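You operate a simulated robot arm through the tools that you are given. There is no shell and no other tool. Be economical: measure what you need, move in short steps, check, and stop when the job is done.

You run a simulated two-armed robot. Do the job below in one go: nothing can be reset, and whatever is moved stays where it is left.

JOB
Take the lid off the plain clear jar and lay it down on the top of bench with dark shelf.

Only the result counts: the job must be done as asked and must still hold three seconds after the hand-in. Knocking over, shifting, dropping, spilling or breaking anything else fails it. Lids that push on must go on centred and level and be pressed home; caps that screw on are set level and turned clockwise until they are tight.

ROBOT AND FRAMES
Two 7-joint arms with two-finger parallel grippers on one trunk, on a base that drives. Base frame: it is fixed to the floor where the robot stands at the start and does not move with it; the origin is under the middle of the robot, x ahead of it, y to its left, z up; the surface under the hand at the start is at about z = 0.92. Readings come in m, degrees, newtons and seconds.
The left shoulder is at the start at [0.06, 0.189, 1.253], the right one opposite. With the tool pointing down near the work surface each hand reaches from about 0.1 to 0.66 m from the robot's upright axis, wherever it stands, measured 20 degrees to its own side. Payload 3.43 kg a hand.
Tool frame (each hand has its own): the origin (TCP) lies between the finger pads and is the grasp point; the fingertips stand 0.03 m ahead of it; z points along the fingers, y is the line along which they close. Largest opening 0.094 m; finger width 0.028, thickness 0.01; the body of the gripper, 0.05 by 0.096 m, starts 0.055 m behind the TCP.
Orientation is that of the tool frame in the base frame, as a unit quaternion [x, y, z, w]. With the fingers straight down and closing along the base's y, the tool's x points along the base's -x, its y along +y and its z along -z.

CONTROLS
- The arms move only by the tool apply_moves. It takes "left_plan", "right_plan" or both (then of equal length, played together; a hand with none holds still); each is a list of rows, each a list of 2 entries, a list of its own where there are three numbers: the shift along the tool's x, y, z in cm, then the turn, a rotation vector about the tool's x, y, z in degrees. In form: [[[dx, dy, dz], [ax, ay, az]], ...]. A call has 1 to 10 rows; each row shifts and turns the commanded pose from where the row before left it, along the tool's axes as they then stand. "left_grip" and "right_grip" are, for a hand that has rows, the gripper command, from -1 (shut) to 1 (fully open), values between in proportion, set as the call begins (left out, the last holds). Rows are played at 5 a second. More than 0.05 m and 8.6 degrees between two rows, or a gripper value outside its range, and nothing of the call is played. Where a pose cannot be reached the arm comes as near as it can. A force on the tool above 40 N (or 10 N above the force at the start of the call, whichever is more), or a blocked arm, ends the call early, and 0.2 s more pass. The fingers move at their own pace (about 0.153 m/s each) and stop on an object; they squeeze with about 23 N. The grip force told is the motor's: it shows also when the fingers shut on nothing. Time passes only in rows, and 0.2 s behind the last, so rows that do not move let the fingers close. The reply holds the time, the measured pose of the TCP, the force on the tool along the base axes, the opening and the grip force, in the units named above and with some noise, with the torque about the TCP (base axes, N m) and any sound that the robot's microphone picked up.
- Cameras (640 x 400 px; columns grow to the right, rows downward): "scene" is now at [0.0145, -0.0035, 1.8042]; the picture's right is [-0.07, -1.00, 0.00], its down [-0.86, 0.06, -0.50] and it looks along [0.50, -0.04, -0.87] (base axes); focal length 292 px, centre (320, 200). "left" rides on the left gripper at [0.076, -0.014, -0.103] in its tool frame; the picture's right is [0.18, 0.98, 0.00], its down [-0.75, 0.14, -0.64] and it looks along [-0.63, 0.12, 0.77] (tool axes); focal length 243 px, centre (320, 200). "right" rides on the right gripper at [0.076, 0.014, -0.102] in its tool frame; the picture's right is [-0.18, 0.98, 0.00], its down [-0.75, -0.14, -0.64] and it looks along [-0.63, -0.12, 0.77] (tool axes); focal length 243 px, centre (320, 200). There is no depth. A picture from a camera that has moved, and an enlarged one, comes with that camera's place and axes in the base frame and with its lens. The place of the scene camera against the robot may be out by one fixed shift of up to 0.025 m in any direction.
- get_image(camera): a new picture of that camera. The clock stands still meanwhile.
- slide_trunk(by): slides the trunk up (or, below 0, down) by that many m; the arms and the scene camera ride with it, the base frame stays. It gives what a move gives, with no picture.
- drive_base(legs): drives the robot by 1 to 6 legs, each [ahead, left, turn to the left] in m, m and degrees, along the robot's own axes; the way and the turn of a leg run together, so that a leg with both is an arc; at most 1.5 m and 180 degrees a leg. The arms and the cameras ride along, it lands a little off, and it stops where it bumps. It gives what a move gives.
- aim_head(pan, tilt): turns the head with the scene camera to pan (to the left, within 86 degrees either way) and tilt (down, from -29 to 69), counted from straight ahead of the robot. It gives what a move gives.
- zoom(camera, box): a new picture of the part [left, top, right, bottom] of that camera's present view, enlarged. The clock stands still meanwhile.
- sign_off(): hands the job in; it is judged then, once.

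Go step by step. Nothing tells you exact positions but the pictures and the camera data: compare them with the known pose of the tool, close in by small moves and look again before you grip or let go. The budget is 120 turns and 92 pictures, counting those below and the enlarged ones. Unless the task says otherwise, let go and move clear before handing in, and close with one line.

The tools are called after "Emit:" as a command line: name --argument value ..., lists and objects as JSON in quotes. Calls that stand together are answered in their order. apply_moves: Moves the arms, as the interface text tells. Its arguments: {"type":"object","properties":{"left_plan":{"type":"array"},"left_grip":{"type":"number"},"right_plan":{"type":"array"},"right_grip":{"type":"number"}},"required":[]} The other tools are called the same way: slide_trunk (by) slides the trunk up or down; drive_base (legs) drives the base; aim_head (pan, tilt) turns the head that bears the scene camera; get_image (camera) takes a picture; zoom (camera, box) takes an enlarged picture of a part of a camera's view; sign_off () hands the job in.

At the start:

```text
time: 0.0
left_position: [0.3443, 0.0576, 1.2535]
left_tool_rot: [0.0, 1.0, 0.0, 0.0]
left_ft_force: [0.0, 0.0, 0.0]
left_wrist_torque: [0.01, -0.02, -0.03]
left_finger_gap: 0.0942
left_grasp_force: 0.1
right_position: [0.3053, -0.1692, 1.2714]
right_tool_rot: [0.0, 1.0, 0.0, 0.0]
right_ft_force: [-0.7, 0.1, -0.1]
right_wrist_torque: [0.0, 0.0, 0.01]
right_finger_gap: 0.0939
right_grasp_force: 0.1
trunk travel left (down, up): [-0.925, 0.065]
robot x, y, heading: [0.0028, 0.003, 0.2]
head pan, tilt: [-4.0, 60.0]
```

scene: 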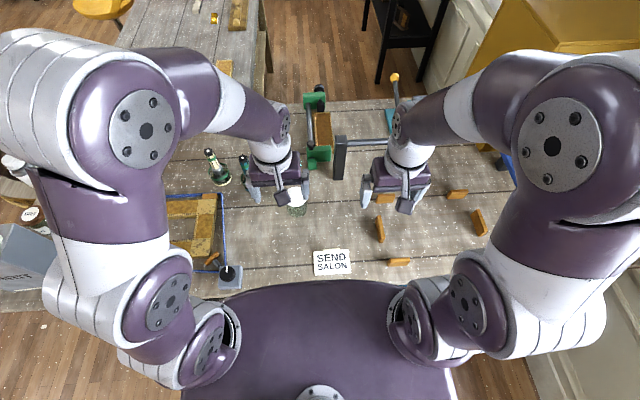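
right: 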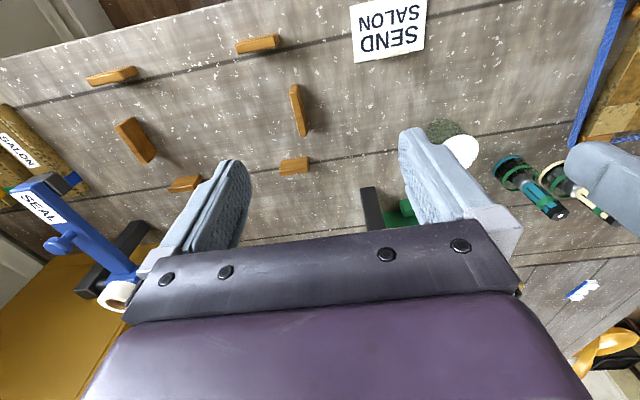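
left: 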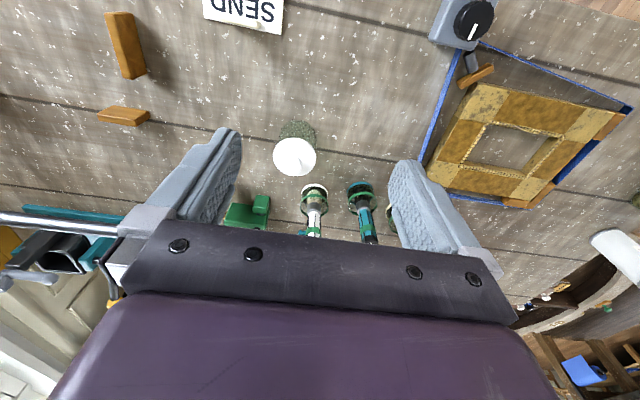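

I see a workbench in front with bottles and a jar with a white lid, plus other tables farther off. I'll look around to identify the jars and the benches.

Emit:
zoom --camera "scene" --box '[180, 120, 360, 240]'

Emit:
zoom --camera "left" --box '[200, 80, 440, 240]'

Emit:
aim_head --pan 0 --tilt 20

Emit:
get_image --camera "scene"

Emit:
aim_head --pan 70 --tilt 35

Emit:
get_image --camera "scene"

Emit:
aim_head --pan -70 --tilt 35

Emit:
get_image --camera "scene"

```text
3.33 times, centred on (270, 180) of scene
camera zoom: at [0.0145, -0.0035, 1.8042], right [-0.07, -1.0, 0.0], down [-0.86, 0.06, -0.5], along [0.5, -0.04, -0.87], focal length 973 px, centre (487, 267)
```

zoom: 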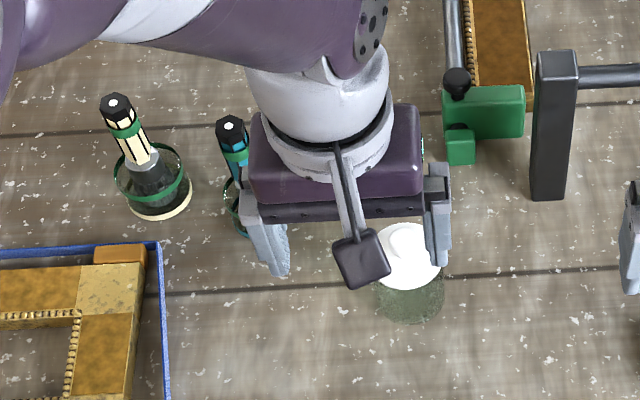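

```text
2.50 times, centred on (320, 160) of left
camera zoom: at [0.2679, 0.0436, 1.3562], right [-0.18, 0.98, 0.0], down [0.75, 0.14, 0.64], along [0.63, 0.12, -0.77], focal length 606 px, centre (320, 300)
```

zoom: 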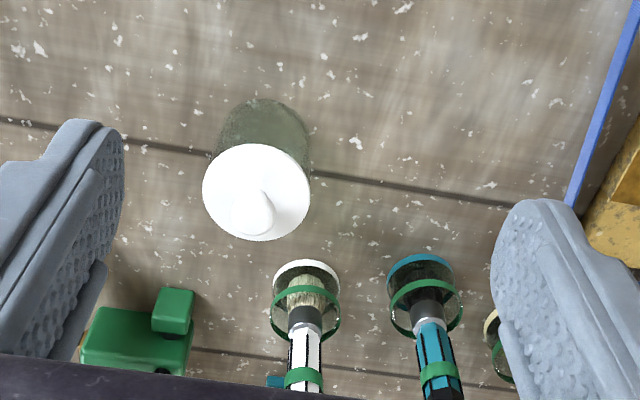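

```text
time: 1.1
left_position: [0.3455, 0.0572, 1.2528]
left_tool_rot: [-0.001, 1.0, 0.0, 0.001]
left_ft_force: [-0.5, 0.1, 0.1]
left_wrist_torque: [0.02, 0.02, 0.0]
left_finger_gap: 0.0941
left_grasp_force: 0.1
right_position: [0.3045, -0.17, 1.2714]
right_tool_rot: [-0.001, 1.0, 0.0, 0.0]
right_ft_force: [-0.3, -1.2, 0.9]
right_wrist_torque: [-0.03, 0.02, 0.0]
right_finger_gap: 0.0943
right_grasp_force: 0.0
trunk travel left (down, up): [-0.925, 0.065]
robot x, y, heading: [-0.0007, -0.0005, -0.1]
head pan, tilt: [0.0, 20.0]
```

```text
86 pictures are left
camera scene: at [0.0411, 0.0012, 1.8622], right [0.0, -1.0, 0.0], down [-0.34, 0.0, -0.94], along [0.94, 0.0, -0.34], focal length 292 px, centre (320, 200)
```

scene: 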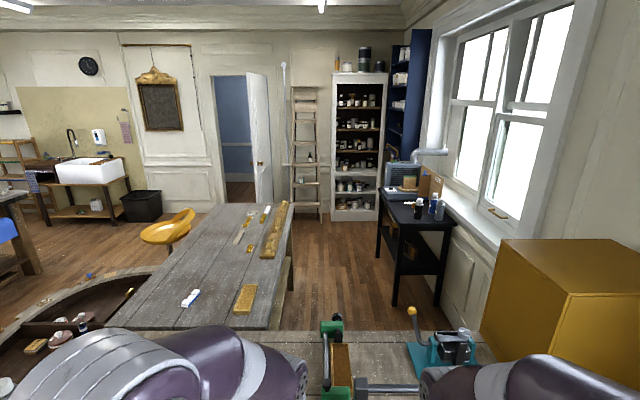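

```text
time: 2.5
left_position: [0.3452, 0.0569, 1.2525]
left_tool_rot: [0.001, 1.0, 0.0, 0.0]
left_ft_force: [-0.8, 0.0, -0.1]
left_wrist_torque: [0.01, -0.03, 0.02]
left_finger_gap: 0.0938
left_grasp_force: 0.1
right_position: [0.3051, -0.1702, 1.2718]
right_tool_rot: [0.0, 1.0, 0.0, 0.0]
right_ft_force: [0.5, 0.3, 0.0]
right_wrist_torque: [-0.02, 0.02, 0.0]
right_finger_gap: 0.0941
right_grasp_force: 0.1
trunk travel left (down, up): [-0.925, 0.065]
robot x, y, heading: [-0.0021, 0.0003, -0.1]
head pan, tilt: [70.0, 35.0]
```

```text
85 pictures are left
camera scene: at [-0.0218, 0.0839, 1.8385], right [0.94, -0.34, 0.0], down [-0.2, -0.54, -0.82], along [0.28, 0.77, -0.57], focal length 292 px, centre (320, 200)
```

scene: 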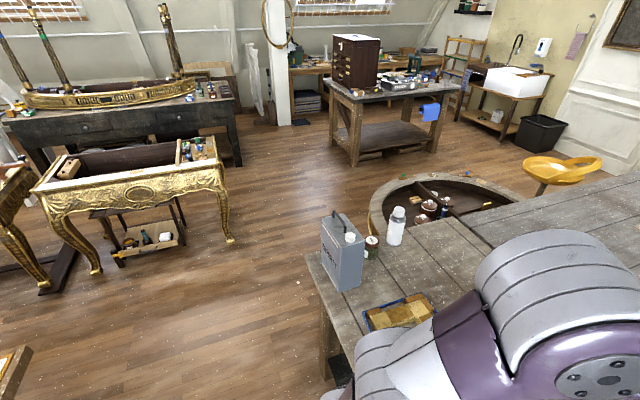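

```text
time: 4.7
left_position: [0.345, 0.0564, 1.2522]
left_tool_rot: [0.0, 1.0, 0.0, 0.0]
left_ft_force: [-0.3, 0.9, 0.5]
left_wrist_torque: [-0.03, 0.01, -0.02]
left_finger_gap: 0.0938
left_grasp_force: 0.1
right_position: [0.3045, -0.1693, 1.2708]
right_tool_rot: [0.0, 1.0, -0.001, 0.0]
right_ft_force: [0.3, -0.3, 0.2]
right_wrist_torque: [0.01, -0.04, 0.0]
right_finger_gap: 0.0941
right_grasp_force: 0.1
trunk travel left (down, up): [-0.925, 0.065]
robot x, y, heading: [-0.0027, 0.0014, 0.1]
head pan, tilt: [-70.0, 35.0]
```

```text
84 pictures are left
camera scene: at [-0.0218, -0.0816, 1.8385], right [-0.94, -0.34, 0.0], down [-0.2, 0.54, -0.82], along [0.28, -0.77, -0.57], focal length 292 px, centre (320, 200)
```

scene: 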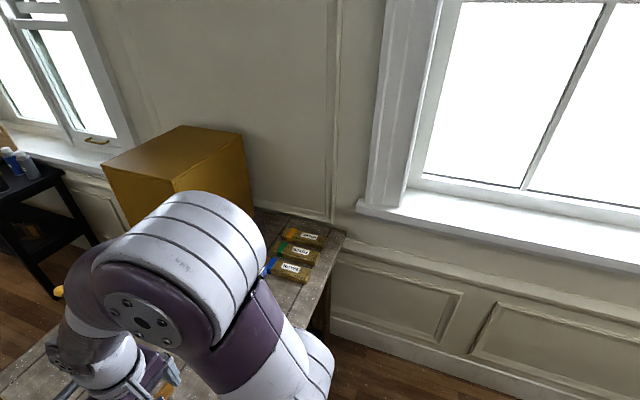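

The jar with the white knobbed lid is on the bench in front of me. A bench to the far left has a dark lower shelf. I'll zoom in on both, and on the other jars, to be sure.

Emit:
aim_head --pan 50 --tilt 20

Emit:
zoom --camera "scene" --box '[160, 40, 480, 240]'

Emit:
aim_head --pan 40 --tilt 50

Emit:
get_image --camera "scene"

Emit:
zoom --camera "scene" --box '[80, 60, 320, 210]'

```text
time: 6.7
left_position: [0.3453, 0.0566, 1.2515]
left_tool_rot: [-0.001, 1.0, 0.0, 0.0]
left_ft_force: [-0.2, -0.4, -0.2]
left_wrist_torque: [0.01, -0.01, 0.01]
left_finger_gap: 0.0939
left_grasp_force: 0.0
right_position: [0.3043, -0.1713, 1.2725]
right_tool_rot: [0.0, 1.0, 0.001, 0.001]
right_ft_force: [0.6, 0.0, -0.4]
right_wrist_torque: [0.01, 0.03, -0.02]
right_finger_gap: 0.094
right_grasp_force: 0.0
trunk travel left (down, up): [-0.925, 0.065]
robot x, y, heading: [-0.001, 0.0021, -0.1]
head pan, tilt: [50.0, 20.0]
```

```text
2.00 times, centred on (320, 140) of scene
camera zoom: at [0.0079, 0.0725, 1.8623], right [0.77, -0.64, 0.0], down [-0.22, -0.26, -0.94], along [0.6, 0.72, -0.34], focal length 584 px, centre (320, 320)
```

zoom: 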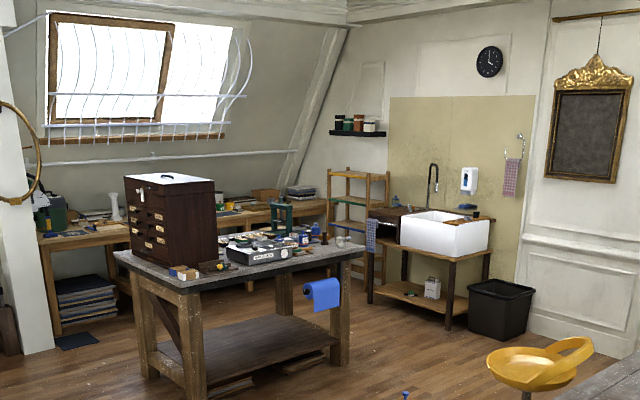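

```text
time: 7.7
left_position: [0.3452, 0.0561, 1.2528]
left_tool_rot: [0.0, 1.0, 0.0, 0.0]
left_ft_force: [0.5, 0.1, -0.3]
left_wrist_torque: [-0.02, 0.02, -0.04]
left_finger_gap: 0.094
left_grasp_force: 0.0
right_position: [0.3042, -0.1716, 1.2721]
right_tool_rot: [0.0, 1.0, -0.001, 0.0]
right_ft_force: [0.4, 0.2, -0.3]
right_wrist_torque: [0.02, -0.01, 0.0]
right_finger_gap: 0.094
right_grasp_force: 0.1
trunk travel left (down, up): [-0.925, 0.065]
robot x, y, heading: [-0.0061, -0.0017, -0.3]
head pan, tilt: [40.0, 50.0]
```

```text
82 pictures are left
camera scene: at [0.007, 0.0507, 1.8168], right [0.64, -0.77, 0.0], down [-0.59, -0.49, -0.64], along [0.49, 0.41, -0.77], focal length 292 px, centre (320, 200)
```

scene: 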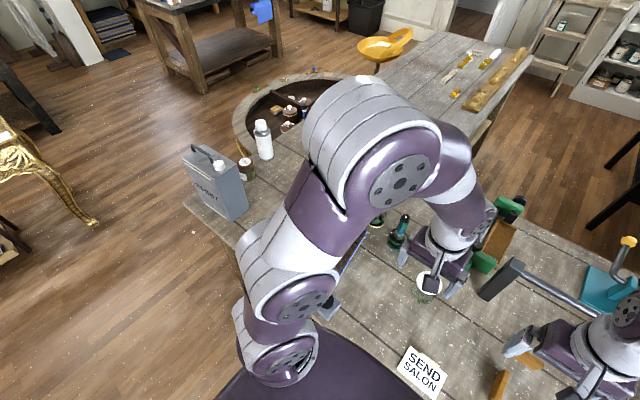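

```text
2.67 times, centred on (200, 135) of scene
camera zoom: at [0.007, 0.0507, 1.8168], right [0.64, -0.77, 0.0], down [-0.59, -0.49, -0.64], along [0.49, 0.41, -0.77], focal length 778 px, centre (640, 373)
```

zoom: 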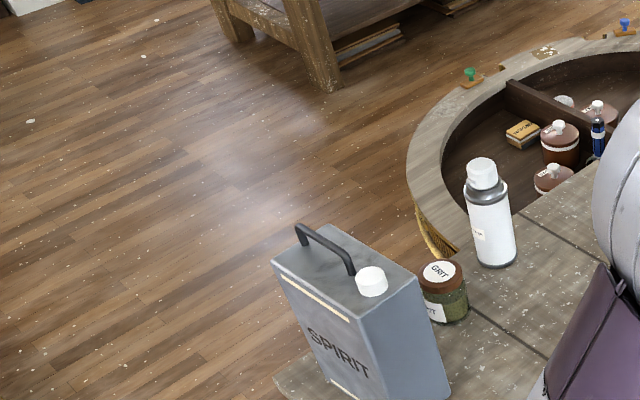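

The plain clear jar is the unlabelled one with the white knobbed lid, at about x 0.47, y 0.04. I'll bring the left hand nearer for a closer look.

Emit:
apply_moves --left_plan '[[[-2, 0, 4], [0, 0, 0]], [[-2, 0, 4], [0, 0, 0]], [[0, -1, 3], [0, 0, 0]], [[0, 0, 0], [0, 0, 0]]]'

Emit:
get_image --camera "left"

Emit:
aim_head --pan 0 --tilt 55

Emit:
get_image --camera "scene"

```text
time: 8.7
left_position: [0.3848, 0.0484, 1.1406]
left_tool_rot: [-0.001, 1.0, 0.0, 0.0]
left_ft_force: [0.0, -0.4, 0.6]
left_wrist_torque: [0.0, -0.02, 0.0]
left_finger_gap: 0.0941
left_grasp_force: 0.0
right_position: [0.305, -0.1705, 1.271]
right_tool_rot: [0.0, 1.0, 0.0, 0.0]
right_ft_force: [0.6, 0.8, 0.2]
right_wrist_torque: [0.02, 0.01, -0.01]
right_finger_gap: 0.0942
right_grasp_force: 0.1
trunk travel left (down, up): [-0.925, 0.065]
robot x, y, heading: [0.003, -0.0022, 0.2]
head pan, tilt: [40.0, 50.0]
```

```text
80 pictures are left
camera left: at [0.3067, 0.0357, 1.2454], right [-0.18, 0.98, 0.0], down [0.75, 0.14, 0.64], along [0.63, 0.12, -0.77], focal length 243 px, centre (320, 200)
```

left: 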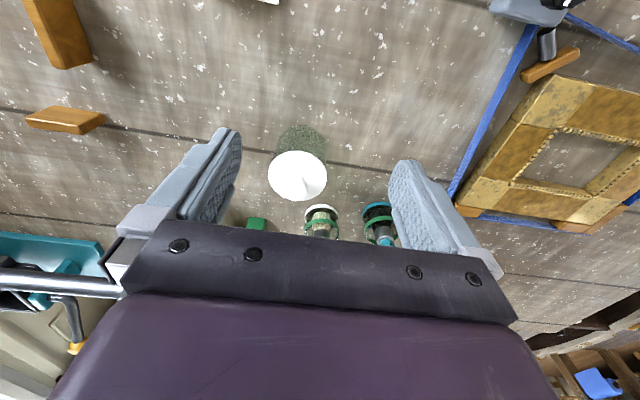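

```text
time: 9.7
left_position: [0.3839, 0.0471, 1.1408]
left_tool_rot: [-0.001, 1.0, 0.0, 0.001]
left_ft_force: [0.3, 0.0, 0.5]
left_wrist_torque: [0.0, 0.0, 0.0]
left_finger_gap: 0.0942
left_grasp_force: 0.0
right_position: [0.3047, -0.1703, 1.2714]
right_tool_rot: [0.0, 1.0, 0.0, 0.0]
right_ft_force: [-0.1, -0.9, -0.5]
right_wrist_torque: [0.01, 0.02, -0.01]
right_finger_gap: 0.0939
right_grasp_force: 0.0
trunk travel left (down, up): [-0.925, 0.065]
robot x, y, heading: [0.0004, 0.0019, -0.0]
head pan, tilt: [0.0, 55.0]
```

```text
79 pictures are left
camera scene: at [0.0199, 0.0012, 1.8102], right [0.0, -1.0, 0.0], down [-0.82, 0.0, -0.57], along [0.57, 0.0, -0.82], focal length 292 px, centre (320, 200)
```

scene: 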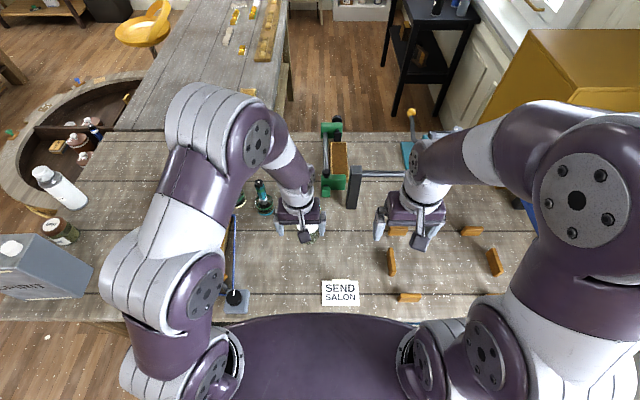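

The lid top comes out at about (0.475, 0.040, 1.00), 7 cm across. I'll tilt the hand for a side view of the lid before gripping.

Emit:
apply_moves --left_plan '[[[3, 0, 1], [0, -8, 0]], [[3, 0, 2], [0, -8, 0]], [[2, 0, 2], [0, -8, 0]], [[2, 0, 0], [0, -8, 0]], [[0, 0, 0], [0, 0, 0]]]'

Emit:
get_image --camera "left"

```text
time: 10.9
left_position: [0.3047, 0.0547, 1.0823]
left_tool_rot: [-0.003, 0.97, 0.018, 0.242]
left_ft_force: [-0.5, 0.4, -0.7]
left_wrist_torque: [0.0, -0.02, 0.02]
left_finger_gap: 0.094
left_grasp_force: 0.2
left hand out of reach, approached as far as the arm can: row 3, 4
right_position: [0.3033, -0.1707, 1.2717]
right_tool_rot: [0.0, 1.0, 0.0, 0.001]
right_ft_force: [-0.1, -0.2, 0.0]
right_wrist_torque: [-0.01, 0.01, 0.01]
right_finger_gap: 0.0941
right_grasp_force: 0.1
trunk travel left (down, up): [-0.925, 0.065]
robot x, y, heading: [0.0004, -0.002, 0.1]
head pan, tilt: [0.0, 55.0]
```

```text
78 pictures are left
camera left: at [0.1891, 0.0383, 1.1385], right [-0.18, 0.98, -0.05], down [0.36, 0.11, 0.92], along [0.92, 0.14, -0.38], focal length 243 px, centre (320, 200)
```

left: 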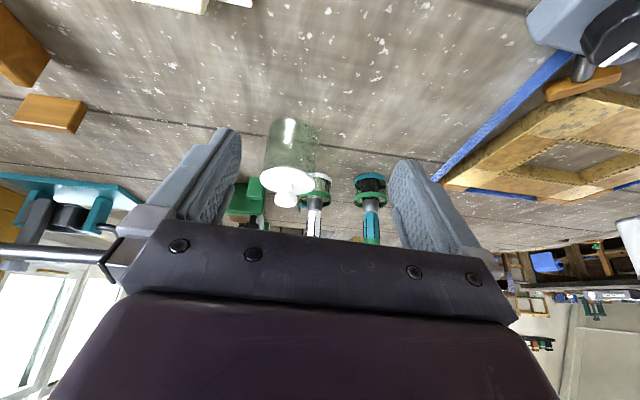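

Emit:
zoom --camera "left" --box '[220, 90, 412, 210]'

```text
3.33 times, centred on (316, 150) of left
camera zoom: at [0.1891, 0.0383, 1.1385], right [-0.18, 0.98, -0.05], down [0.36, 0.11, 0.92], along [0.92, 0.14, -0.38], focal length 809 px, centre (333, 367)
```

zoom: 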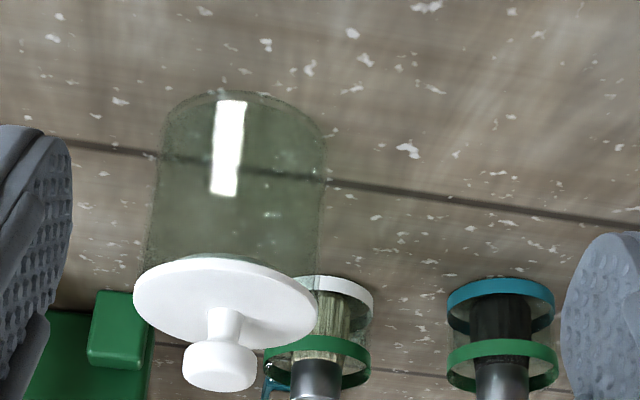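

The lid is a thin disc at z≈1.00 with a stemmed knob whose head is about 2.5 cm wide, at z≈1.025. I'll go back to vertical and move above the knob.

Emit:
apply_moves --left_plan '[[[-2, 0, 0], [0, 8, 0]], [[-2, 0, -2], [0, 8, 0]], [[-3, 0, -2], [0, 8, 0]], [[-3, 0, -1], [0, 8, 0]], [[0, 0, 0], [0, 0, 0]]]'

```text
time: 12.1
left_position: [0.3854, 0.0559, 1.1519]
left_tool_rot: [-0.009, 1.0, 0.026, -0.011]
left_ft_force: [-0.6, 0.2, -0.4]
left_wrist_torque: [-0.03, 0.02, 0.02]
left_finger_gap: 0.094
left_grasp_force: 0.0
left hand out of reach, approached as far as the arm can: row 3
right_position: [0.303, -0.1695, 1.2716]
right_tool_rot: [0.0, 1.0, -0.001, 0.0]
right_ft_force: [-0.6, 0.7, 0.1]
right_wrist_torque: [0.01, 0.0, -0.01]
right_finger_gap: 0.094
right_grasp_force: 0.1
trunk travel left (down, up): [-0.925, 0.065]
robot x, y, heading: [0.0001, 0.0001, 0.1]
head pan, tilt: [0.0, 55.0]
```

Emit:
apply_moves --left_plan '[[[0, 0, 0], [3, -1.26, 1.03]], [[-4, -1, 0], [0, 0, 0]], [[-4, -0.5, 2], [0, 0, 0]], [[-1, 0, 2], [0, 0, 0]], [[0, 0, 0], [0, 0, 0]]]' --left_grip 0.4

Emit:
get_image --camera "left"

```text
time: 13.3
left_position: [0.4767, 0.0403, 1.1138]
left_tool_rot: [-0.001, 1.0, 0.0, 0.001]
left_ft_force: [0.1, 0.0, 0.9]
left_wrist_torque: [-0.02, -0.01, 0.02]
left_finger_gap: 0.0657
left_grasp_force: 0.2
right_position: [0.3045, -0.1698, 1.2712]
right_tool_rot: [0.001, 1.0, 0.0, 0.0]
right_ft_force: [0.1, -0.2, 0.1]
right_wrist_torque: [0.0, 0.0, 0.01]
right_finger_gap: 0.0939
right_grasp_force: 0.0
trunk travel left (down, up): [-0.925, 0.065]
robot x, y, heading: [0.0014, -0.0014, -0.0]
head pan, tilt: [0.0, 55.0]
```

```text
76 pictures are left
camera left: at [0.3995, 0.0277, 1.2178], right [-0.18, 0.98, 0.0], down [0.75, 0.14, 0.64], along [0.63, 0.12, -0.77], focal length 243 px, centre (320, 200)
```

left: 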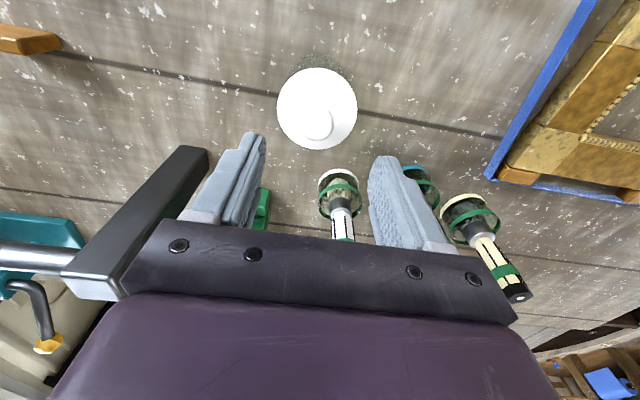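

The knob lies right below the TCP, at (0.477, 0.041). I'll descend and look before closing.

Emit:
apply_moves --left_plan '[[[0, 0, 3], [0, 0, 0]], [[0, 0, 2.5], [0, 0, 0]], [[0, 0, 1.8], [0, 0, 0]], [[0, 0, 0], [0, 0, 0]]]'

Emit:
get_image --camera "left"

Emit:
zoom --camera "scene" --box '[240, 160, 400, 260]'

```text
time: 14.3
left_position: [0.4781, 0.0401, 1.0378]
left_tool_rot: [0.0, 1.0, -0.001, 0.001]
left_ft_force: [-0.2, -0.2, -0.7]
left_wrist_torque: [0.02, 0.01, -0.01]
left_finger_gap: 0.0658
left_grasp_force: 0.1
right_position: [0.3042, -0.1697, 1.2723]
right_tool_rot: [0.0, 1.0, 0.001, 0.0]
right_ft_force: [-0.7, 0.1, -0.2]
right_wrist_torque: [0.04, 0.02, -0.01]
right_finger_gap: 0.0941
right_grasp_force: 0.1
trunk travel left (down, up): [-0.925, 0.065]
robot x, y, heading: [-0.0033, 0.0042, -0.3]
head pan, tilt: [0.0, 55.0]
```

```text
75 pictures are left
camera left: at [0.4012, 0.0269, 1.1427], right [-0.18, 0.98, 0.0], down [0.75, 0.14, 0.64], along [0.63, 0.12, -0.77], focal length 243 px, centre (320, 200)
```

left: 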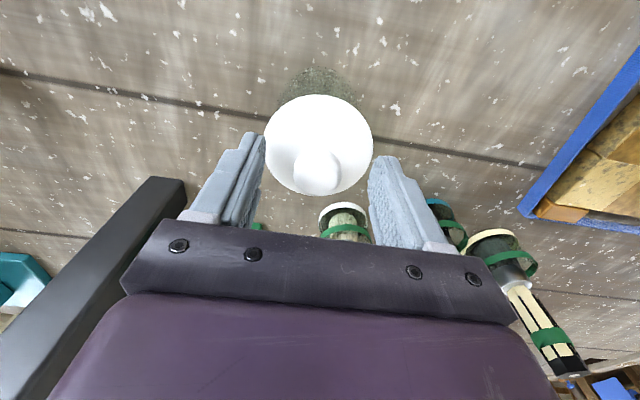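

```text
4.00 times, centred on (320, 210) of scene
camera zoom: at [0.0201, 0.0013, 1.8102], right [0.0, -1.0, 0.0], down [-0.82, 0.0, -0.57], along [0.57, 0.0, -0.82], focal length 1168 px, centre (320, 160)
```

zoom: 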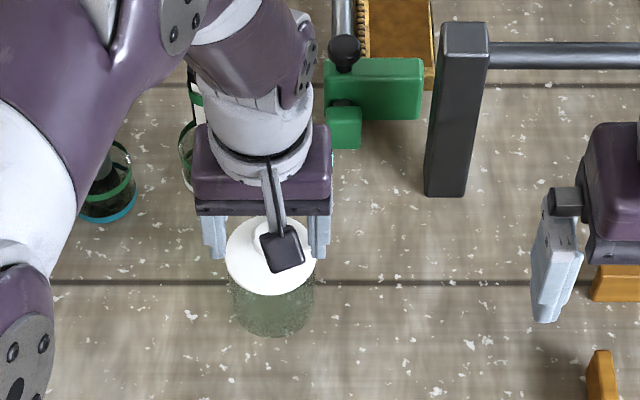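

The knob is between the fingers, so I'll close on it.

Emit:
apply_moves --left_plan '[[[0, 0, 0], [0, 0, 0]], [[0, 0, 0], [0, 0, 0]], [[0, 0, 0], [0, 0, 0]], [[0, 0, 0], [0, 0, 0]]]' --left_grip -1

Emit:
zoom --camera "left" --box '[200, 50, 440, 200]'

```text
time: 15.3
left_position: [0.4784, 0.0407, 1.039]
left_tool_rot: [0.001, 1.0, -0.001, 0.0]
left_ft_force: [-0.2, -0.4, 0.0]
left_wrist_torque: [0.02, -0.01, 0.0]
left_finger_gap: 0.0262
left_grasp_force: 22.8
right_position: [0.3048, -0.1709, 1.2712]
right_tool_rot: [-0.001, 1.0, 0.0, 0.0]
right_ft_force: [-0.2, -0.2, -0.4]
right_wrist_torque: [-0.02, 0.06, 0.02]
right_finger_gap: 0.0944
right_grasp_force: 0.0
trunk travel left (down, up): [-0.925, 0.065]
robot x, y, heading: [-0.0052, -0.0036, 0.2]
head pan, tilt: [0.0, 55.0]
heard: snap
```

```text
2.67 times, centred on (320, 125) of left
camera zoom: at [0.4012, 0.0268, 1.1428], right [-0.18, 0.98, 0.0], down [0.75, 0.14, 0.64], along [0.63, 0.12, -0.77], focal length 647 px, centre (320, 400)
```

zoom: 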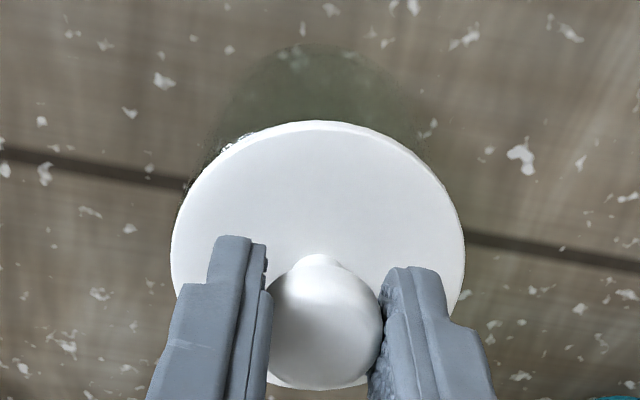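

The knob is gripped at 26 mm and I heard a snap. I'll lift gently and check that the jar stays put.

Emit:
apply_moves --left_plan '[[[0, 0, -0.3], [0, 0, 0]], [[0, 0, -0.3], [0, 0, 0]], [[0, 0, -0.4], [0, 0, 0]]]'

Emit:
get_image --camera "left"

Emit:
zoom --camera "scene" --box '[240, 160, 400, 260]'

```text
time: 16.1
left_position: [0.4774, 0.0407, 1.0485]
left_tool_rot: [0.0, 1.0, 0.0, 0.0]
left_ft_force: [-0.1, 0.3, -0.5]
left_wrist_torque: [0.03, 0.02, 0.0]
left_finger_gap: 0.0262
left_grasp_force: 23.3
right_position: [0.3047, -0.1703, 1.2709]
right_tool_rot: [0.001, 1.0, 0.0, 0.0]
right_ft_force: [-0.2, -0.2, 0.6]
right_wrist_torque: [-0.02, 0.02, -0.01]
right_finger_gap: 0.0938
right_grasp_force: 0.1
trunk travel left (down, up): [-0.925, 0.065]
robot x, y, heading: [-0.0015, -0.0, -0.2]
head pan, tilt: [0.0, 55.0]
```

```text
72 pictures are left
camera left: at [0.4004, 0.0271, 1.1528], right [-0.18, 0.98, 0.0], down [0.75, 0.14, 0.64], along [0.63, 0.12, -0.77], focal length 243 px, centre (320, 200)
```

left: 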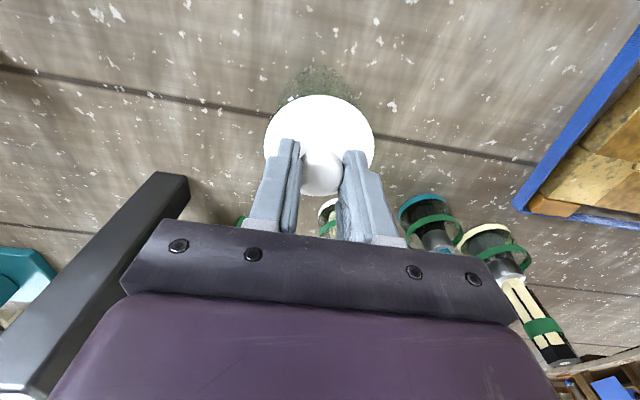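

```text
4.00 times, centred on (320, 210) of scene
camera zoom: at [0.0201, 0.0012, 1.8102], right [0.0, -1.0, 0.0], down [-0.82, 0.0, -0.57], along [0.57, 0.0, -0.82], focal length 1168 px, centre (320, 160)
```

zoom: 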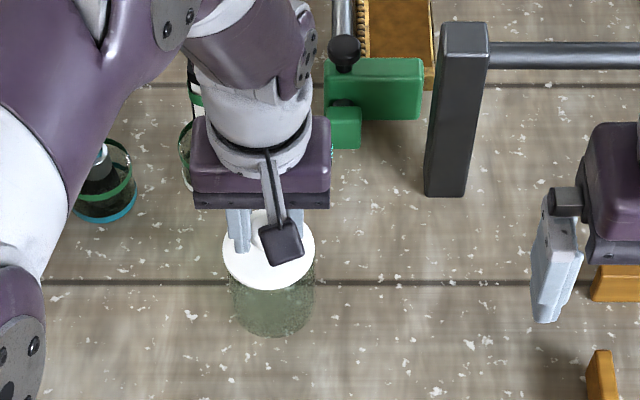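

The lid has come away and the jar has not moved. I'll raise it clear, high enough for travelling.

Emit:
apply_moves --left_plan '[[[0, 0, -2], [0, 0, 0]], [[0, 0, -3], [0, 0, 0]], [[0, 0, -4], [0, 0, 0]], [[0, 0, -4], [0, 0, 0]], [[0, 0, -4], [0, 0, 0]], [[0, 0, -3], [0, 0, 0]]]'

Emit:
get_image --camera "scene"

Emit:
get_image --camera "left"

```text
time: 17.5
left_position: [0.4762, 0.0397, 1.2514]
left_tool_rot: [0.0, 1.0, 0.0, 0.001]
left_ft_force: [-0.6, -0.2, -0.4]
left_wrist_torque: [0.03, 0.02, 0.03]
left_finger_gap: 0.0263
left_grasp_force: 23.1
right_position: [0.3044, -0.1704, 1.2723]
right_tool_rot: [0.0, 1.0, 0.0, -0.001]
right_ft_force: [0.1, -0.1, -0.1]
right_wrist_torque: [0.01, -0.01, 0.02]
right_finger_gap: 0.0945
right_grasp_force: 0.1
trunk travel left (down, up): [-0.925, 0.065]
robot x, y, heading: [0.0008, -0.0005, -0.2]
head pan, tilt: [0.0, 55.0]
```

```text
70 pictures are left
camera scene: at [0.0194, 0.0012, 1.8102], right [0.0, -1.0, 0.0], down [-0.82, 0.0, -0.57], along [0.57, 0.0, -0.82], focal length 292 px, centre (320, 200)
```

scene: 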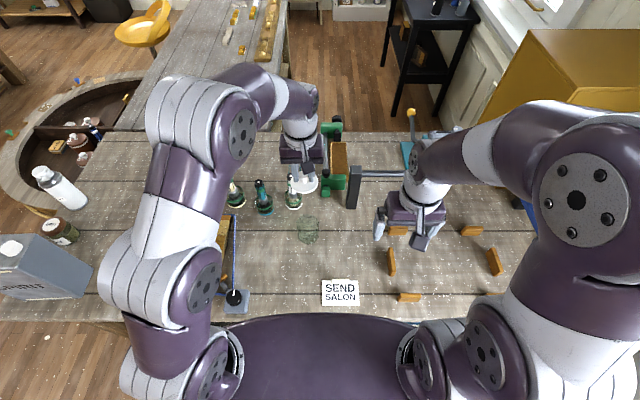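

```text
69 pictures are left
camera left: at [0.3991, 0.0272, 1.3547], right [-0.18, 0.98, 0.0], down [0.75, 0.14, 0.64], along [0.63, 0.12, -0.77], focal length 243 px, centre (320, 200)
```

left: 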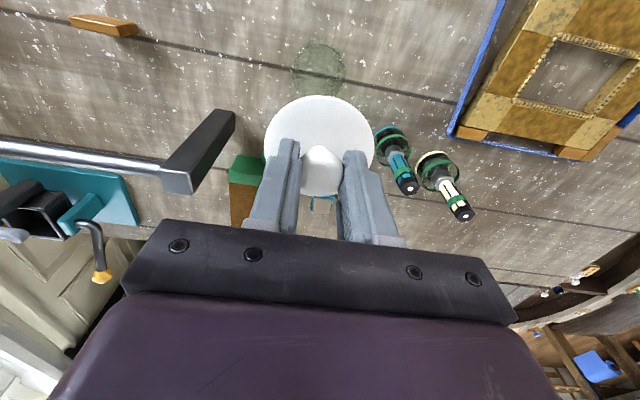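

The lid is in hand, clear of everything. I'll tuck the hand in, back away from the bench and look for which bench has the dark shelf.

Emit:
apply_moves --left_plan '[[[4, 0, 0], [0, 0, 0]], [[4, 0, 0], [0, 0, 0]], [[4, 0, 0], [0, 0, 0]], [[3, 0, 0], [0, 0, 0]], [[0, 0, 0], [0, 0, 0]]]'

Emit:
drive_base --legs '[[-0.4, 0, 0]]'

Emit:
aim_head --pan 60 --tilt 30

Emit:
get_image --camera "scene"

Emit:
aim_head --pan 86 --tilt 35

Emit:
get_image --camera "scene"

```text
time: 18.7
left_position: [0.3268, 0.0393, 1.2498]
left_tool_rot: [0.0, 1.0, 0.0, 0.0]
left_ft_force: [-0.3, -0.8, -0.1]
left_wrist_torque: [0.02, 0.0, 0.01]
left_finger_gap: 0.0263
left_grasp_force: 23.1
right_position: [0.3047, -0.1706, 1.2711]
right_tool_rot: [-0.001, 1.0, 0.0, 0.0]
right_ft_force: [0.6, -0.3, -0.2]
right_wrist_torque: [0.0, 0.01, -0.01]
right_finger_gap: 0.0941
right_grasp_force: 0.2
trunk travel left (down, up): [-0.925, 0.065]
robot x, y, heading: [0.0029, 0.0009, 0.0]
head pan, tilt: [0.0, 55.0]
```

```text
time: 21.2
left_position: [-0.0725, 0.0386, 1.2499]
left_tool_rot: [0.001, 1.0, 0.0, 0.0]
left_ft_force: [-0.6, -0.4, -1.2]
left_wrist_torque: [-0.02, 0.0, 0.01]
left_finger_gap: 0.0262
left_grasp_force: 23.0
right_position: [-0.0936, -0.1708, 1.271]
right_tool_rot: [0.001, 1.0, 0.001, -0.001]
right_ft_force: [0.0, 0.4, -0.1]
right_wrist_torque: [0.0, 0.04, -0.02]
right_finger_gap: 0.0942
right_grasp_force: 0.1
trunk travel left (down, up): [-0.925, 0.065]
robot x, y, heading: [-0.3967, 0.0002, -0.3]
head pan, tilt: [0.0, 55.0]
```

```text
time: 22.5
left_position: [-0.0723, 0.039, 1.2492]
left_tool_rot: [0.001, 1.0, 0.0, 0.001]
left_ft_force: [0.0, -0.3, 0.6]
left_wrist_torque: [-0.03, 0.02, 0.02]
left_finger_gap: 0.0263
left_grasp_force: 23.0
right_position: [-0.0946, -0.1712, 1.272]
right_tool_rot: [0.001, 1.0, 0.0, 0.001]
right_ft_force: [-0.6, -0.8, 0.4]
right_wrist_torque: [0.01, 0.0, -0.02]
right_finger_gap: 0.0941
right_grasp_force: 0.1
trunk travel left (down, up): [-0.925, 0.065]
robot x, y, heading: [-0.3985, 0.0037, -0.2]
head pan, tilt: [60.0, 30.0]
```

```text
68 pictures are left
camera scene: at [-0.4062, 0.08, 1.8462], right [0.86, -0.5, 0.0], down [-0.25, -0.43, -0.87], along [0.44, 0.75, -0.5], focal length 292 px, centre (320, 200)
```

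scene: 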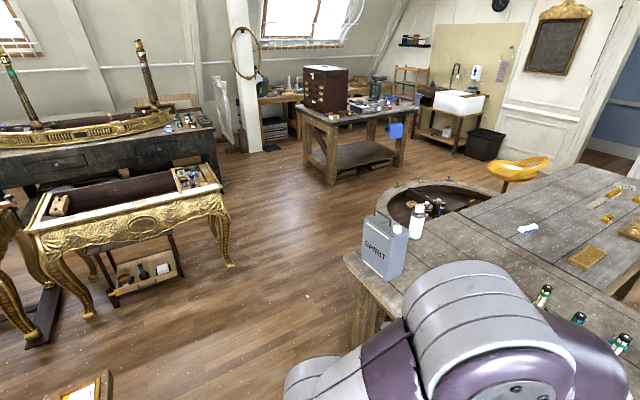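

```text
time: 23.4
left_position: [-0.0717, 0.0373, 1.2505]
left_tool_rot: [0.0, 1.0, 0.0, 0.0]
left_ft_force: [0.1, -0.2, 0.5]
left_wrist_torque: [0.04, 0.0, 0.02]
left_finger_gap: 0.0259
left_grasp_force: 23.2
right_position: [-0.0957, -0.1705, 1.2708]
right_tool_rot: [0.0, 1.0, 0.0, 0.0]
right_ft_force: [-0.4, -0.1, 0.2]
right_wrist_torque: [0.02, -0.05, 0.02]
right_finger_gap: 0.0941
right_grasp_force: 0.1
trunk travel left (down, up): [-0.925, 0.065]
robot x, y, heading: [-0.4015, 0.0023, 0.1]
head pan, tilt: [85.9, 35.0]
```

```text
67 pictures are left
camera scene: at [-0.4449, 0.0896, 1.8385], right [1.0, -0.07, 0.0], down [-0.04, -0.57, -0.82], along [0.06, 0.82, -0.57], focal length 292 px, centre (320, 200)
```

scene: 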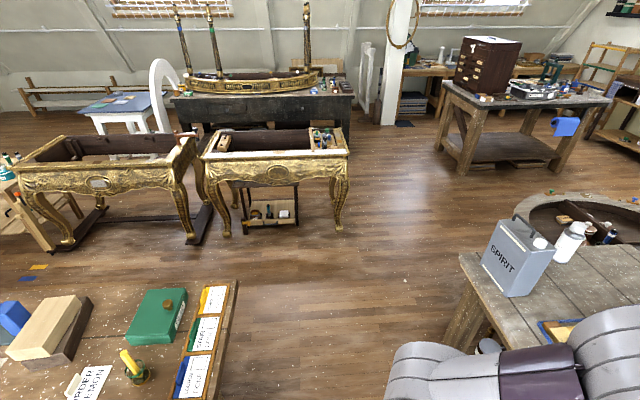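

The bench with the drawer cabinet has a dark lower shelf. I'll check the tight spots beside and behind the robot before turning.

Emit:
aim_head --pan 86 --tilt 66

Emit:
get_image --camera "scene"

Emit:
aim_head --pan -86 --tilt 45

Emit:
get_image --camera "scene"

Emit:
aim_head --pan 0 --tilt 69

Emit:
get_image --camera "scene"

```text
time: 24.4
left_position: [-0.0722, 0.0385, 1.2493]
left_tool_rot: [0.001, 1.0, 0.001, 0.001]
left_ft_force: [1.0, 0.8, 0.2]
left_wrist_torque: [0.01, 0.0, -0.02]
left_finger_gap: 0.0259
left_grasp_force: 23.1
right_position: [-0.0958, -0.1714, 1.2719]
right_tool_rot: [0.001, 1.0, 0.001, 0.0]
right_ft_force: [0.2, 0.4, 0.6]
right_wrist_torque: [-0.02, -0.01, 0.01]
right_finger_gap: 0.094
right_grasp_force: 0.1
trunk travel left (down, up): [-0.925, 0.065]
robot x, y, heading: [-0.3971, 0.0002, -0.4]
head pan, tilt: [85.9, 66.0]
```

```text
66 pictures are left
camera scene: at [-0.4472, 0.0611, 1.7976], right [1.0, -0.07, 0.0], down [-0.07, -0.91, -0.41], along [0.03, 0.41, -0.91], focal length 292 px, centre (320, 200)
```

scene: 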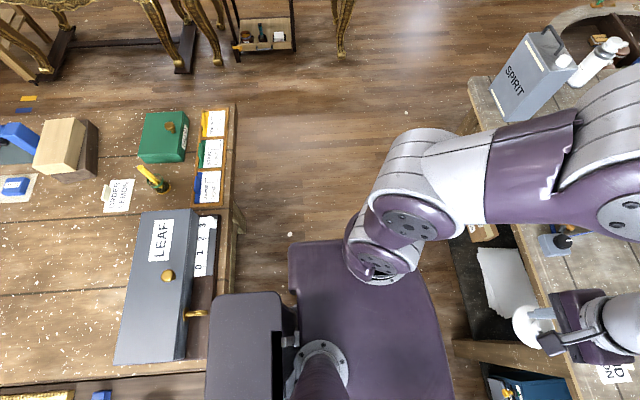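

```text
time: 27.0
left_position: [-0.0723, 0.0391, 1.2506]
left_tool_rot: [0.001, 1.0, 0.0, 0.001]
left_ft_force: [-0.7, -0.6, 0.6]
left_wrist_torque: [0.04, 0.01, 0.02]
left_finger_gap: 0.026
left_grasp_force: 23.2
right_position: [-0.0957, -0.1711, 1.2719]
right_tool_rot: [0.001, 1.0, 0.001, 0.0]
right_ft_force: [0.1, -1.0, -0.1]
right_wrist_torque: [0.02, 0.02, 0.02]
right_finger_gap: 0.094
right_grasp_force: 0.1
trunk travel left (down, up): [-0.925, 0.065]
robot x, y, heading: [-0.397, -0.0018, -0.3]
head pan, tilt: [-85.9, 45.0]
```

```text
65 pictures are left
camera scene: at [-0.4459, -0.0793, 1.8236], right [-1.0, -0.07, 0.0], down [-0.05, 0.71, -0.71], along [0.05, -0.71, -0.71], focal length 292 px, centre (320, 200)
```

scene: 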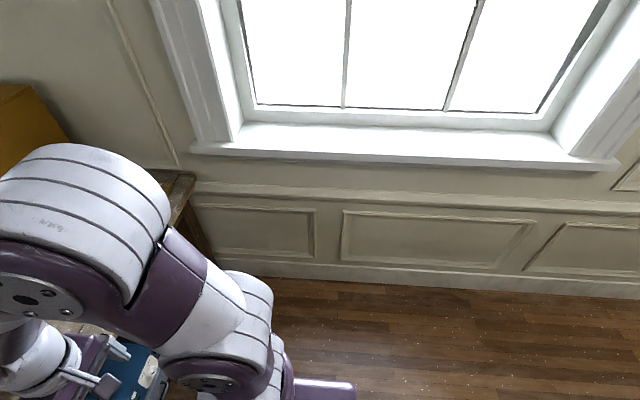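

```text
time: 28.6
left_position: [-0.0725, 0.0393, 1.2495]
left_tool_rot: [0.001, 1.0, 0.0, 0.001]
left_ft_force: [-0.2, -0.5, 0.4]
left_wrist_torque: [-0.01, -0.03, 0.02]
left_finger_gap: 0.0258
left_grasp_force: 22.9
right_position: [-0.0953, -0.1698, 1.2717]
right_tool_rot: [0.0, 1.0, -0.001, 0.0]
right_ft_force: [0.0, 0.4, -0.1]
right_wrist_torque: [0.01, -0.02, 0.03]
right_finger_gap: 0.0938
right_grasp_force: 0.0
trunk travel left (down, up): [-0.925, 0.065]
robot x, y, heading: [-0.4025, -0.0007, 0.2]
head pan, tilt: [0.0, 68.8]
```

```text
64 pictures are left
camera scene: at [-0.3956, 0.0016, 1.7948], right [0.0, -1.0, 0.0], down [-0.93, 0.0, -0.36], along [0.36, 0.0, -0.93], focal length 292 px, centre (320, 200)
```

scene: 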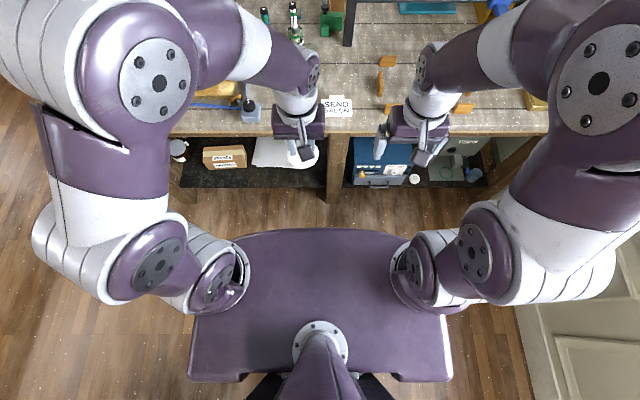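

The bench I took the jar lid from also has a black shelf underneath, so I need to compare the benches.

Emit:
aim_head --pan 55 --tilt 20

Emit:
zoom --camera "scene" --box '[180, 80, 500, 280]'

Emit:
aim_head --pan 0 --tilt 65

Emit:
zoom --camera "scene" --box '[150, 60, 550, 260]'

Emit:
aim_head --pan 5 --tilt 15

Emit:
get_image --camera "scene"

```text
time: 29.8
left_position: [-0.0732, 0.0379, 1.2493]
left_tool_rot: [0.0, 1.0, 0.0, 0.002]
left_ft_force: [0.6, 0.3, 0.0]
left_wrist_torque: [-0.02, 0.03, -0.01]
left_finger_gap: 0.0263
left_grasp_force: 23.2
right_position: [-0.0952, -0.1708, 1.2716]
right_tool_rot: [0.001, 1.0, 0.001, -0.001]
right_ft_force: [0.1, 0.0, 0.4]
right_wrist_torque: [0.01, 0.0, 0.0]
right_finger_gap: 0.094
right_grasp_force: 0.1
trunk travel left (down, up): [-0.925, 0.065]
robot x, y, heading: [-0.4014, 0.0039, -0.1]
head pan, tilt: [55.0, 20.0]
```

```text
2.00 times, centred on (340, 180) of scene
camera zoom: at [-0.3978, 0.0779, 1.8623], right [0.82, -0.58, 0.0], down [-0.2, -0.28, -0.94], along [0.54, 0.77, -0.34], focal length 584 px, centre (280, 240)
```

zoom: 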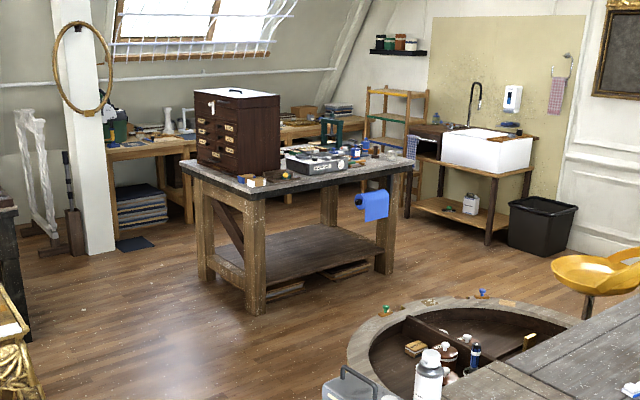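

```text
time: 31.1
left_position: [-0.0722, 0.039, 1.2499]
left_tool_rot: [0.001, 1.0, 0.0, 0.0]
left_ft_force: [-0.6, -1.3, 0.1]
left_wrist_torque: [0.0, -0.02, -0.01]
left_finger_gap: 0.0258
left_grasp_force: 22.9
right_position: [-0.0951, -0.1711, 1.2716]
right_tool_rot: [0.001, 1.0, 0.001, 0.0]
right_ft_force: [-0.6, -0.5, 0.2]
right_wrist_torque: [-0.01, 0.02, -0.01]
right_finger_gap: 0.0939
right_grasp_force: 0.0
trunk travel left (down, up): [-0.925, 0.065]
robot x, y, heading: [-0.3994, 0.0022, 0.0]
head pan, tilt: [0.0, 65.0]
```

```text
1.60 times, centred on (350, 160) of scene
camera zoom: at [-0.3907, 0.0018, 1.7986], right [0.0, -1.0, 0.0], down [-0.91, 0.0, -0.42], along [0.42, 0.0, -0.91], focal length 467 px, centre (272, 264)
```

zoom: 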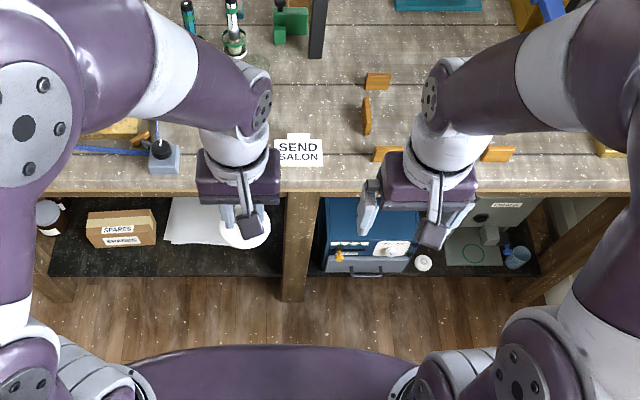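

```text
time: 32.2
left_position: [-0.0729, 0.0383, 1.2485]
left_tool_rot: [0.001, 1.0, 0.0, 0.001]
left_ft_force: [0.2, -0.9, -0.2]
left_wrist_torque: [0.01, -0.01, -0.01]
left_finger_gap: 0.0261
left_grasp_force: 23.1
right_position: [-0.0952, -0.1706, 1.2719]
right_tool_rot: [0.0, 1.0, 0.0, -0.001]
right_ft_force: [0.2, 0.4, -0.6]
right_wrist_torque: [-0.03, 0.01, -0.01]
right_finger_gap: 0.0941
right_grasp_force: 0.0
trunk travel left (down, up): [-0.925, 0.065]
robot x, y, heading: [-0.4, 0.0017, -0.2]
head pan, tilt: [5.0, 15.0]
```

```text
61 pictures are left
camera scene: at [-0.3584, 0.0097, 1.8704], right [0.08, -1.0, 0.0], down [-0.26, -0.02, -0.97], along [0.96, 0.08, -0.26], focal length 292 px, centre (320, 200)
```

scene: 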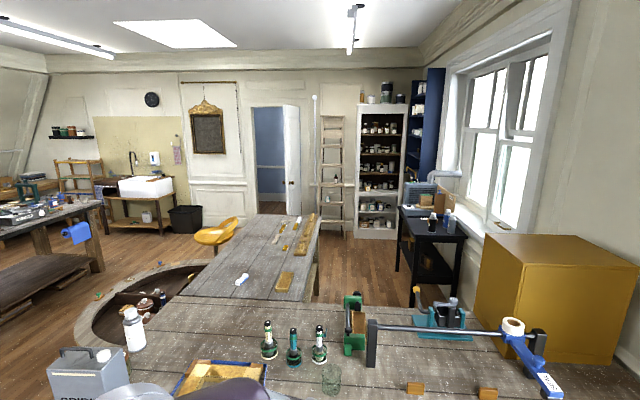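

The bench I started at has a truly black shelf, while the far bench's shelf is plain wood matching its frame. So the target is this bench's own top. I'll return and lay the lid on free surface beside the jar.

Emit:
drive_base --legs '[[0.36, 0, 0]]'

Emit:
aim_head --pan 0 --tilt 55

Emit:
get_image --camera "left"

Emit:
get_image --camera "scene"

```text
time: 34.5
left_position: [0.2808, 0.0385, 1.2507]
left_tool_rot: [0.0, 1.0, 0.0, 0.002]
left_ft_force: [0.6, -0.8, -0.1]
left_wrist_torque: [0.0, -0.01, -0.02]
left_finger_gap: 0.0261
left_grasp_force: 22.9
right_position: [0.2592, -0.1709, 1.2723]
right_tool_rot: [0.0, 1.0, 0.0, 0.001]
right_ft_force: [-0.9, -0.1, 0.0]
right_wrist_torque: [0.0, 0.02, 0.02]
right_finger_gap: 0.0942
right_grasp_force: 0.0
trunk travel left (down, up): [-0.925, 0.065]
robot x, y, heading: [-0.0446, 0.0011, 0.4]
head pan, tilt: [5.0, 15.0]
```

```text
time: 35.6
left_position: [0.283, 0.0383, 1.2508]
left_tool_rot: [0.001, 1.0, 0.0, 0.001]
left_ft_force: [0.2, -0.1, -1.1]
left_wrist_torque: [0.02, 0.02, 0.03]
left_finger_gap: 0.0259
left_grasp_force: 22.8
right_position: [0.2608, -0.1701, 1.2712]
right_tool_rot: [0.001, 1.0, 0.0, 0.0]
right_ft_force: [0.1, -0.1, 0.1]
right_wrist_torque: [0.03, 0.0, 0.0]
right_finger_gap: 0.0939
right_grasp_force: 0.1
trunk travel left (down, up): [-0.925, 0.065]
robot x, y, heading: [-0.0474, 0.0008, 0.3]
head pan, tilt: [0.0, 55.0]
```

```text
60 pictures are left
camera left: at [0.2058, 0.0256, 1.3537], right [-0.18, 0.98, 0.0], down [0.75, 0.14, 0.64], along [0.63, 0.12, -0.77], focal length 243 px, centre (320, 200)
```

left: 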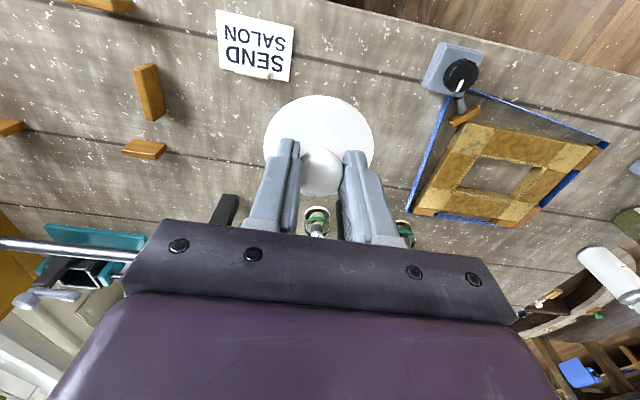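

```text
59 pictures are left
camera scene: at [-0.0241, 0.0012, 1.8103], right [0.0, -1.0, 0.0], down [-0.82, 0.0, -0.57], along [0.57, 0.0, -0.82], focal length 292 px, centre (320, 200)
```

scene: 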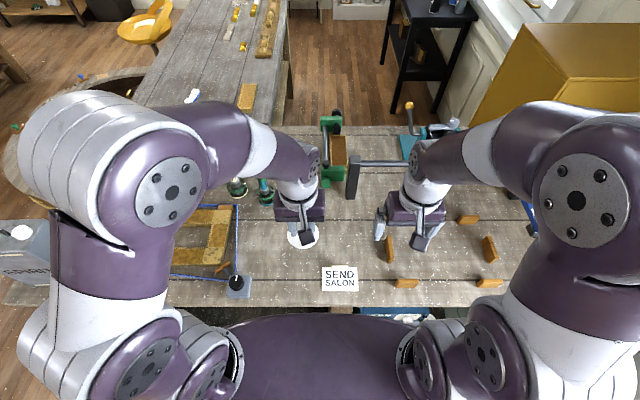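

The free spot at about (0.40, 0.14) is clear of the jar, sign, frame and bottles. I'll move over it and lower most of the way.

Emit:
apply_moves --left_plan '[[[-4, 3.5, 0], [0, 0, 0]], [[-4, 3.5, 0], [0, 0, 0]], [[-4, 3, 0], [0, 0, 0]], [[0, 0, 5], [0, 0, 0]], [[0, 0, 5], [0, 0, 0]], [[0, 0, 4], [0, 0, 0]], [[0, 0, 0], [0, 0, 0]]]'

Emit:
get_image --camera "left"

Emit:
zoom --camera "scene" --box '[200, 140, 400, 265]'

```text
refused: row 1 steps farther than a row can; nothing moved
```

```text
58 pictures are left
camera left: at [0.2058, 0.0256, 1.3537], right [-0.18, 0.98, 0.0], down [0.75, 0.14, 0.64], along [0.63, 0.12, -0.77], focal length 243 px, centre (320, 200)
```

left: 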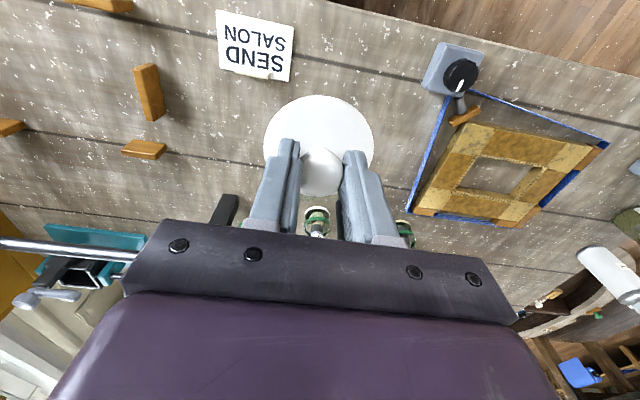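

```text
3.20 times, centred on (300, 202) of scene
camera zoom: at [-0.0241, 0.0012, 1.8103], right [0.0, -1.0, 0.0], down [-0.82, 0.0, -0.57], along [0.57, 0.0, -0.82], focal length 934 px, centre (384, 192)
```

zoom: 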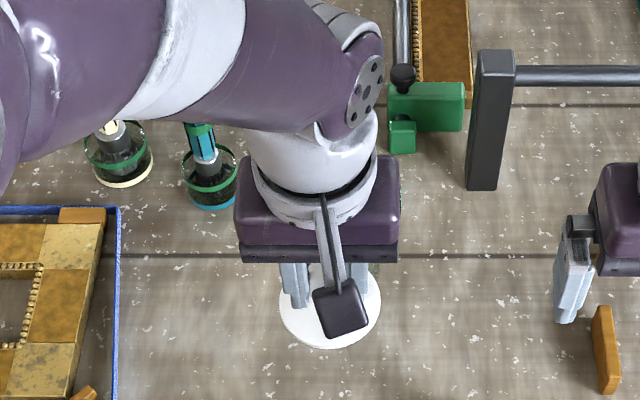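

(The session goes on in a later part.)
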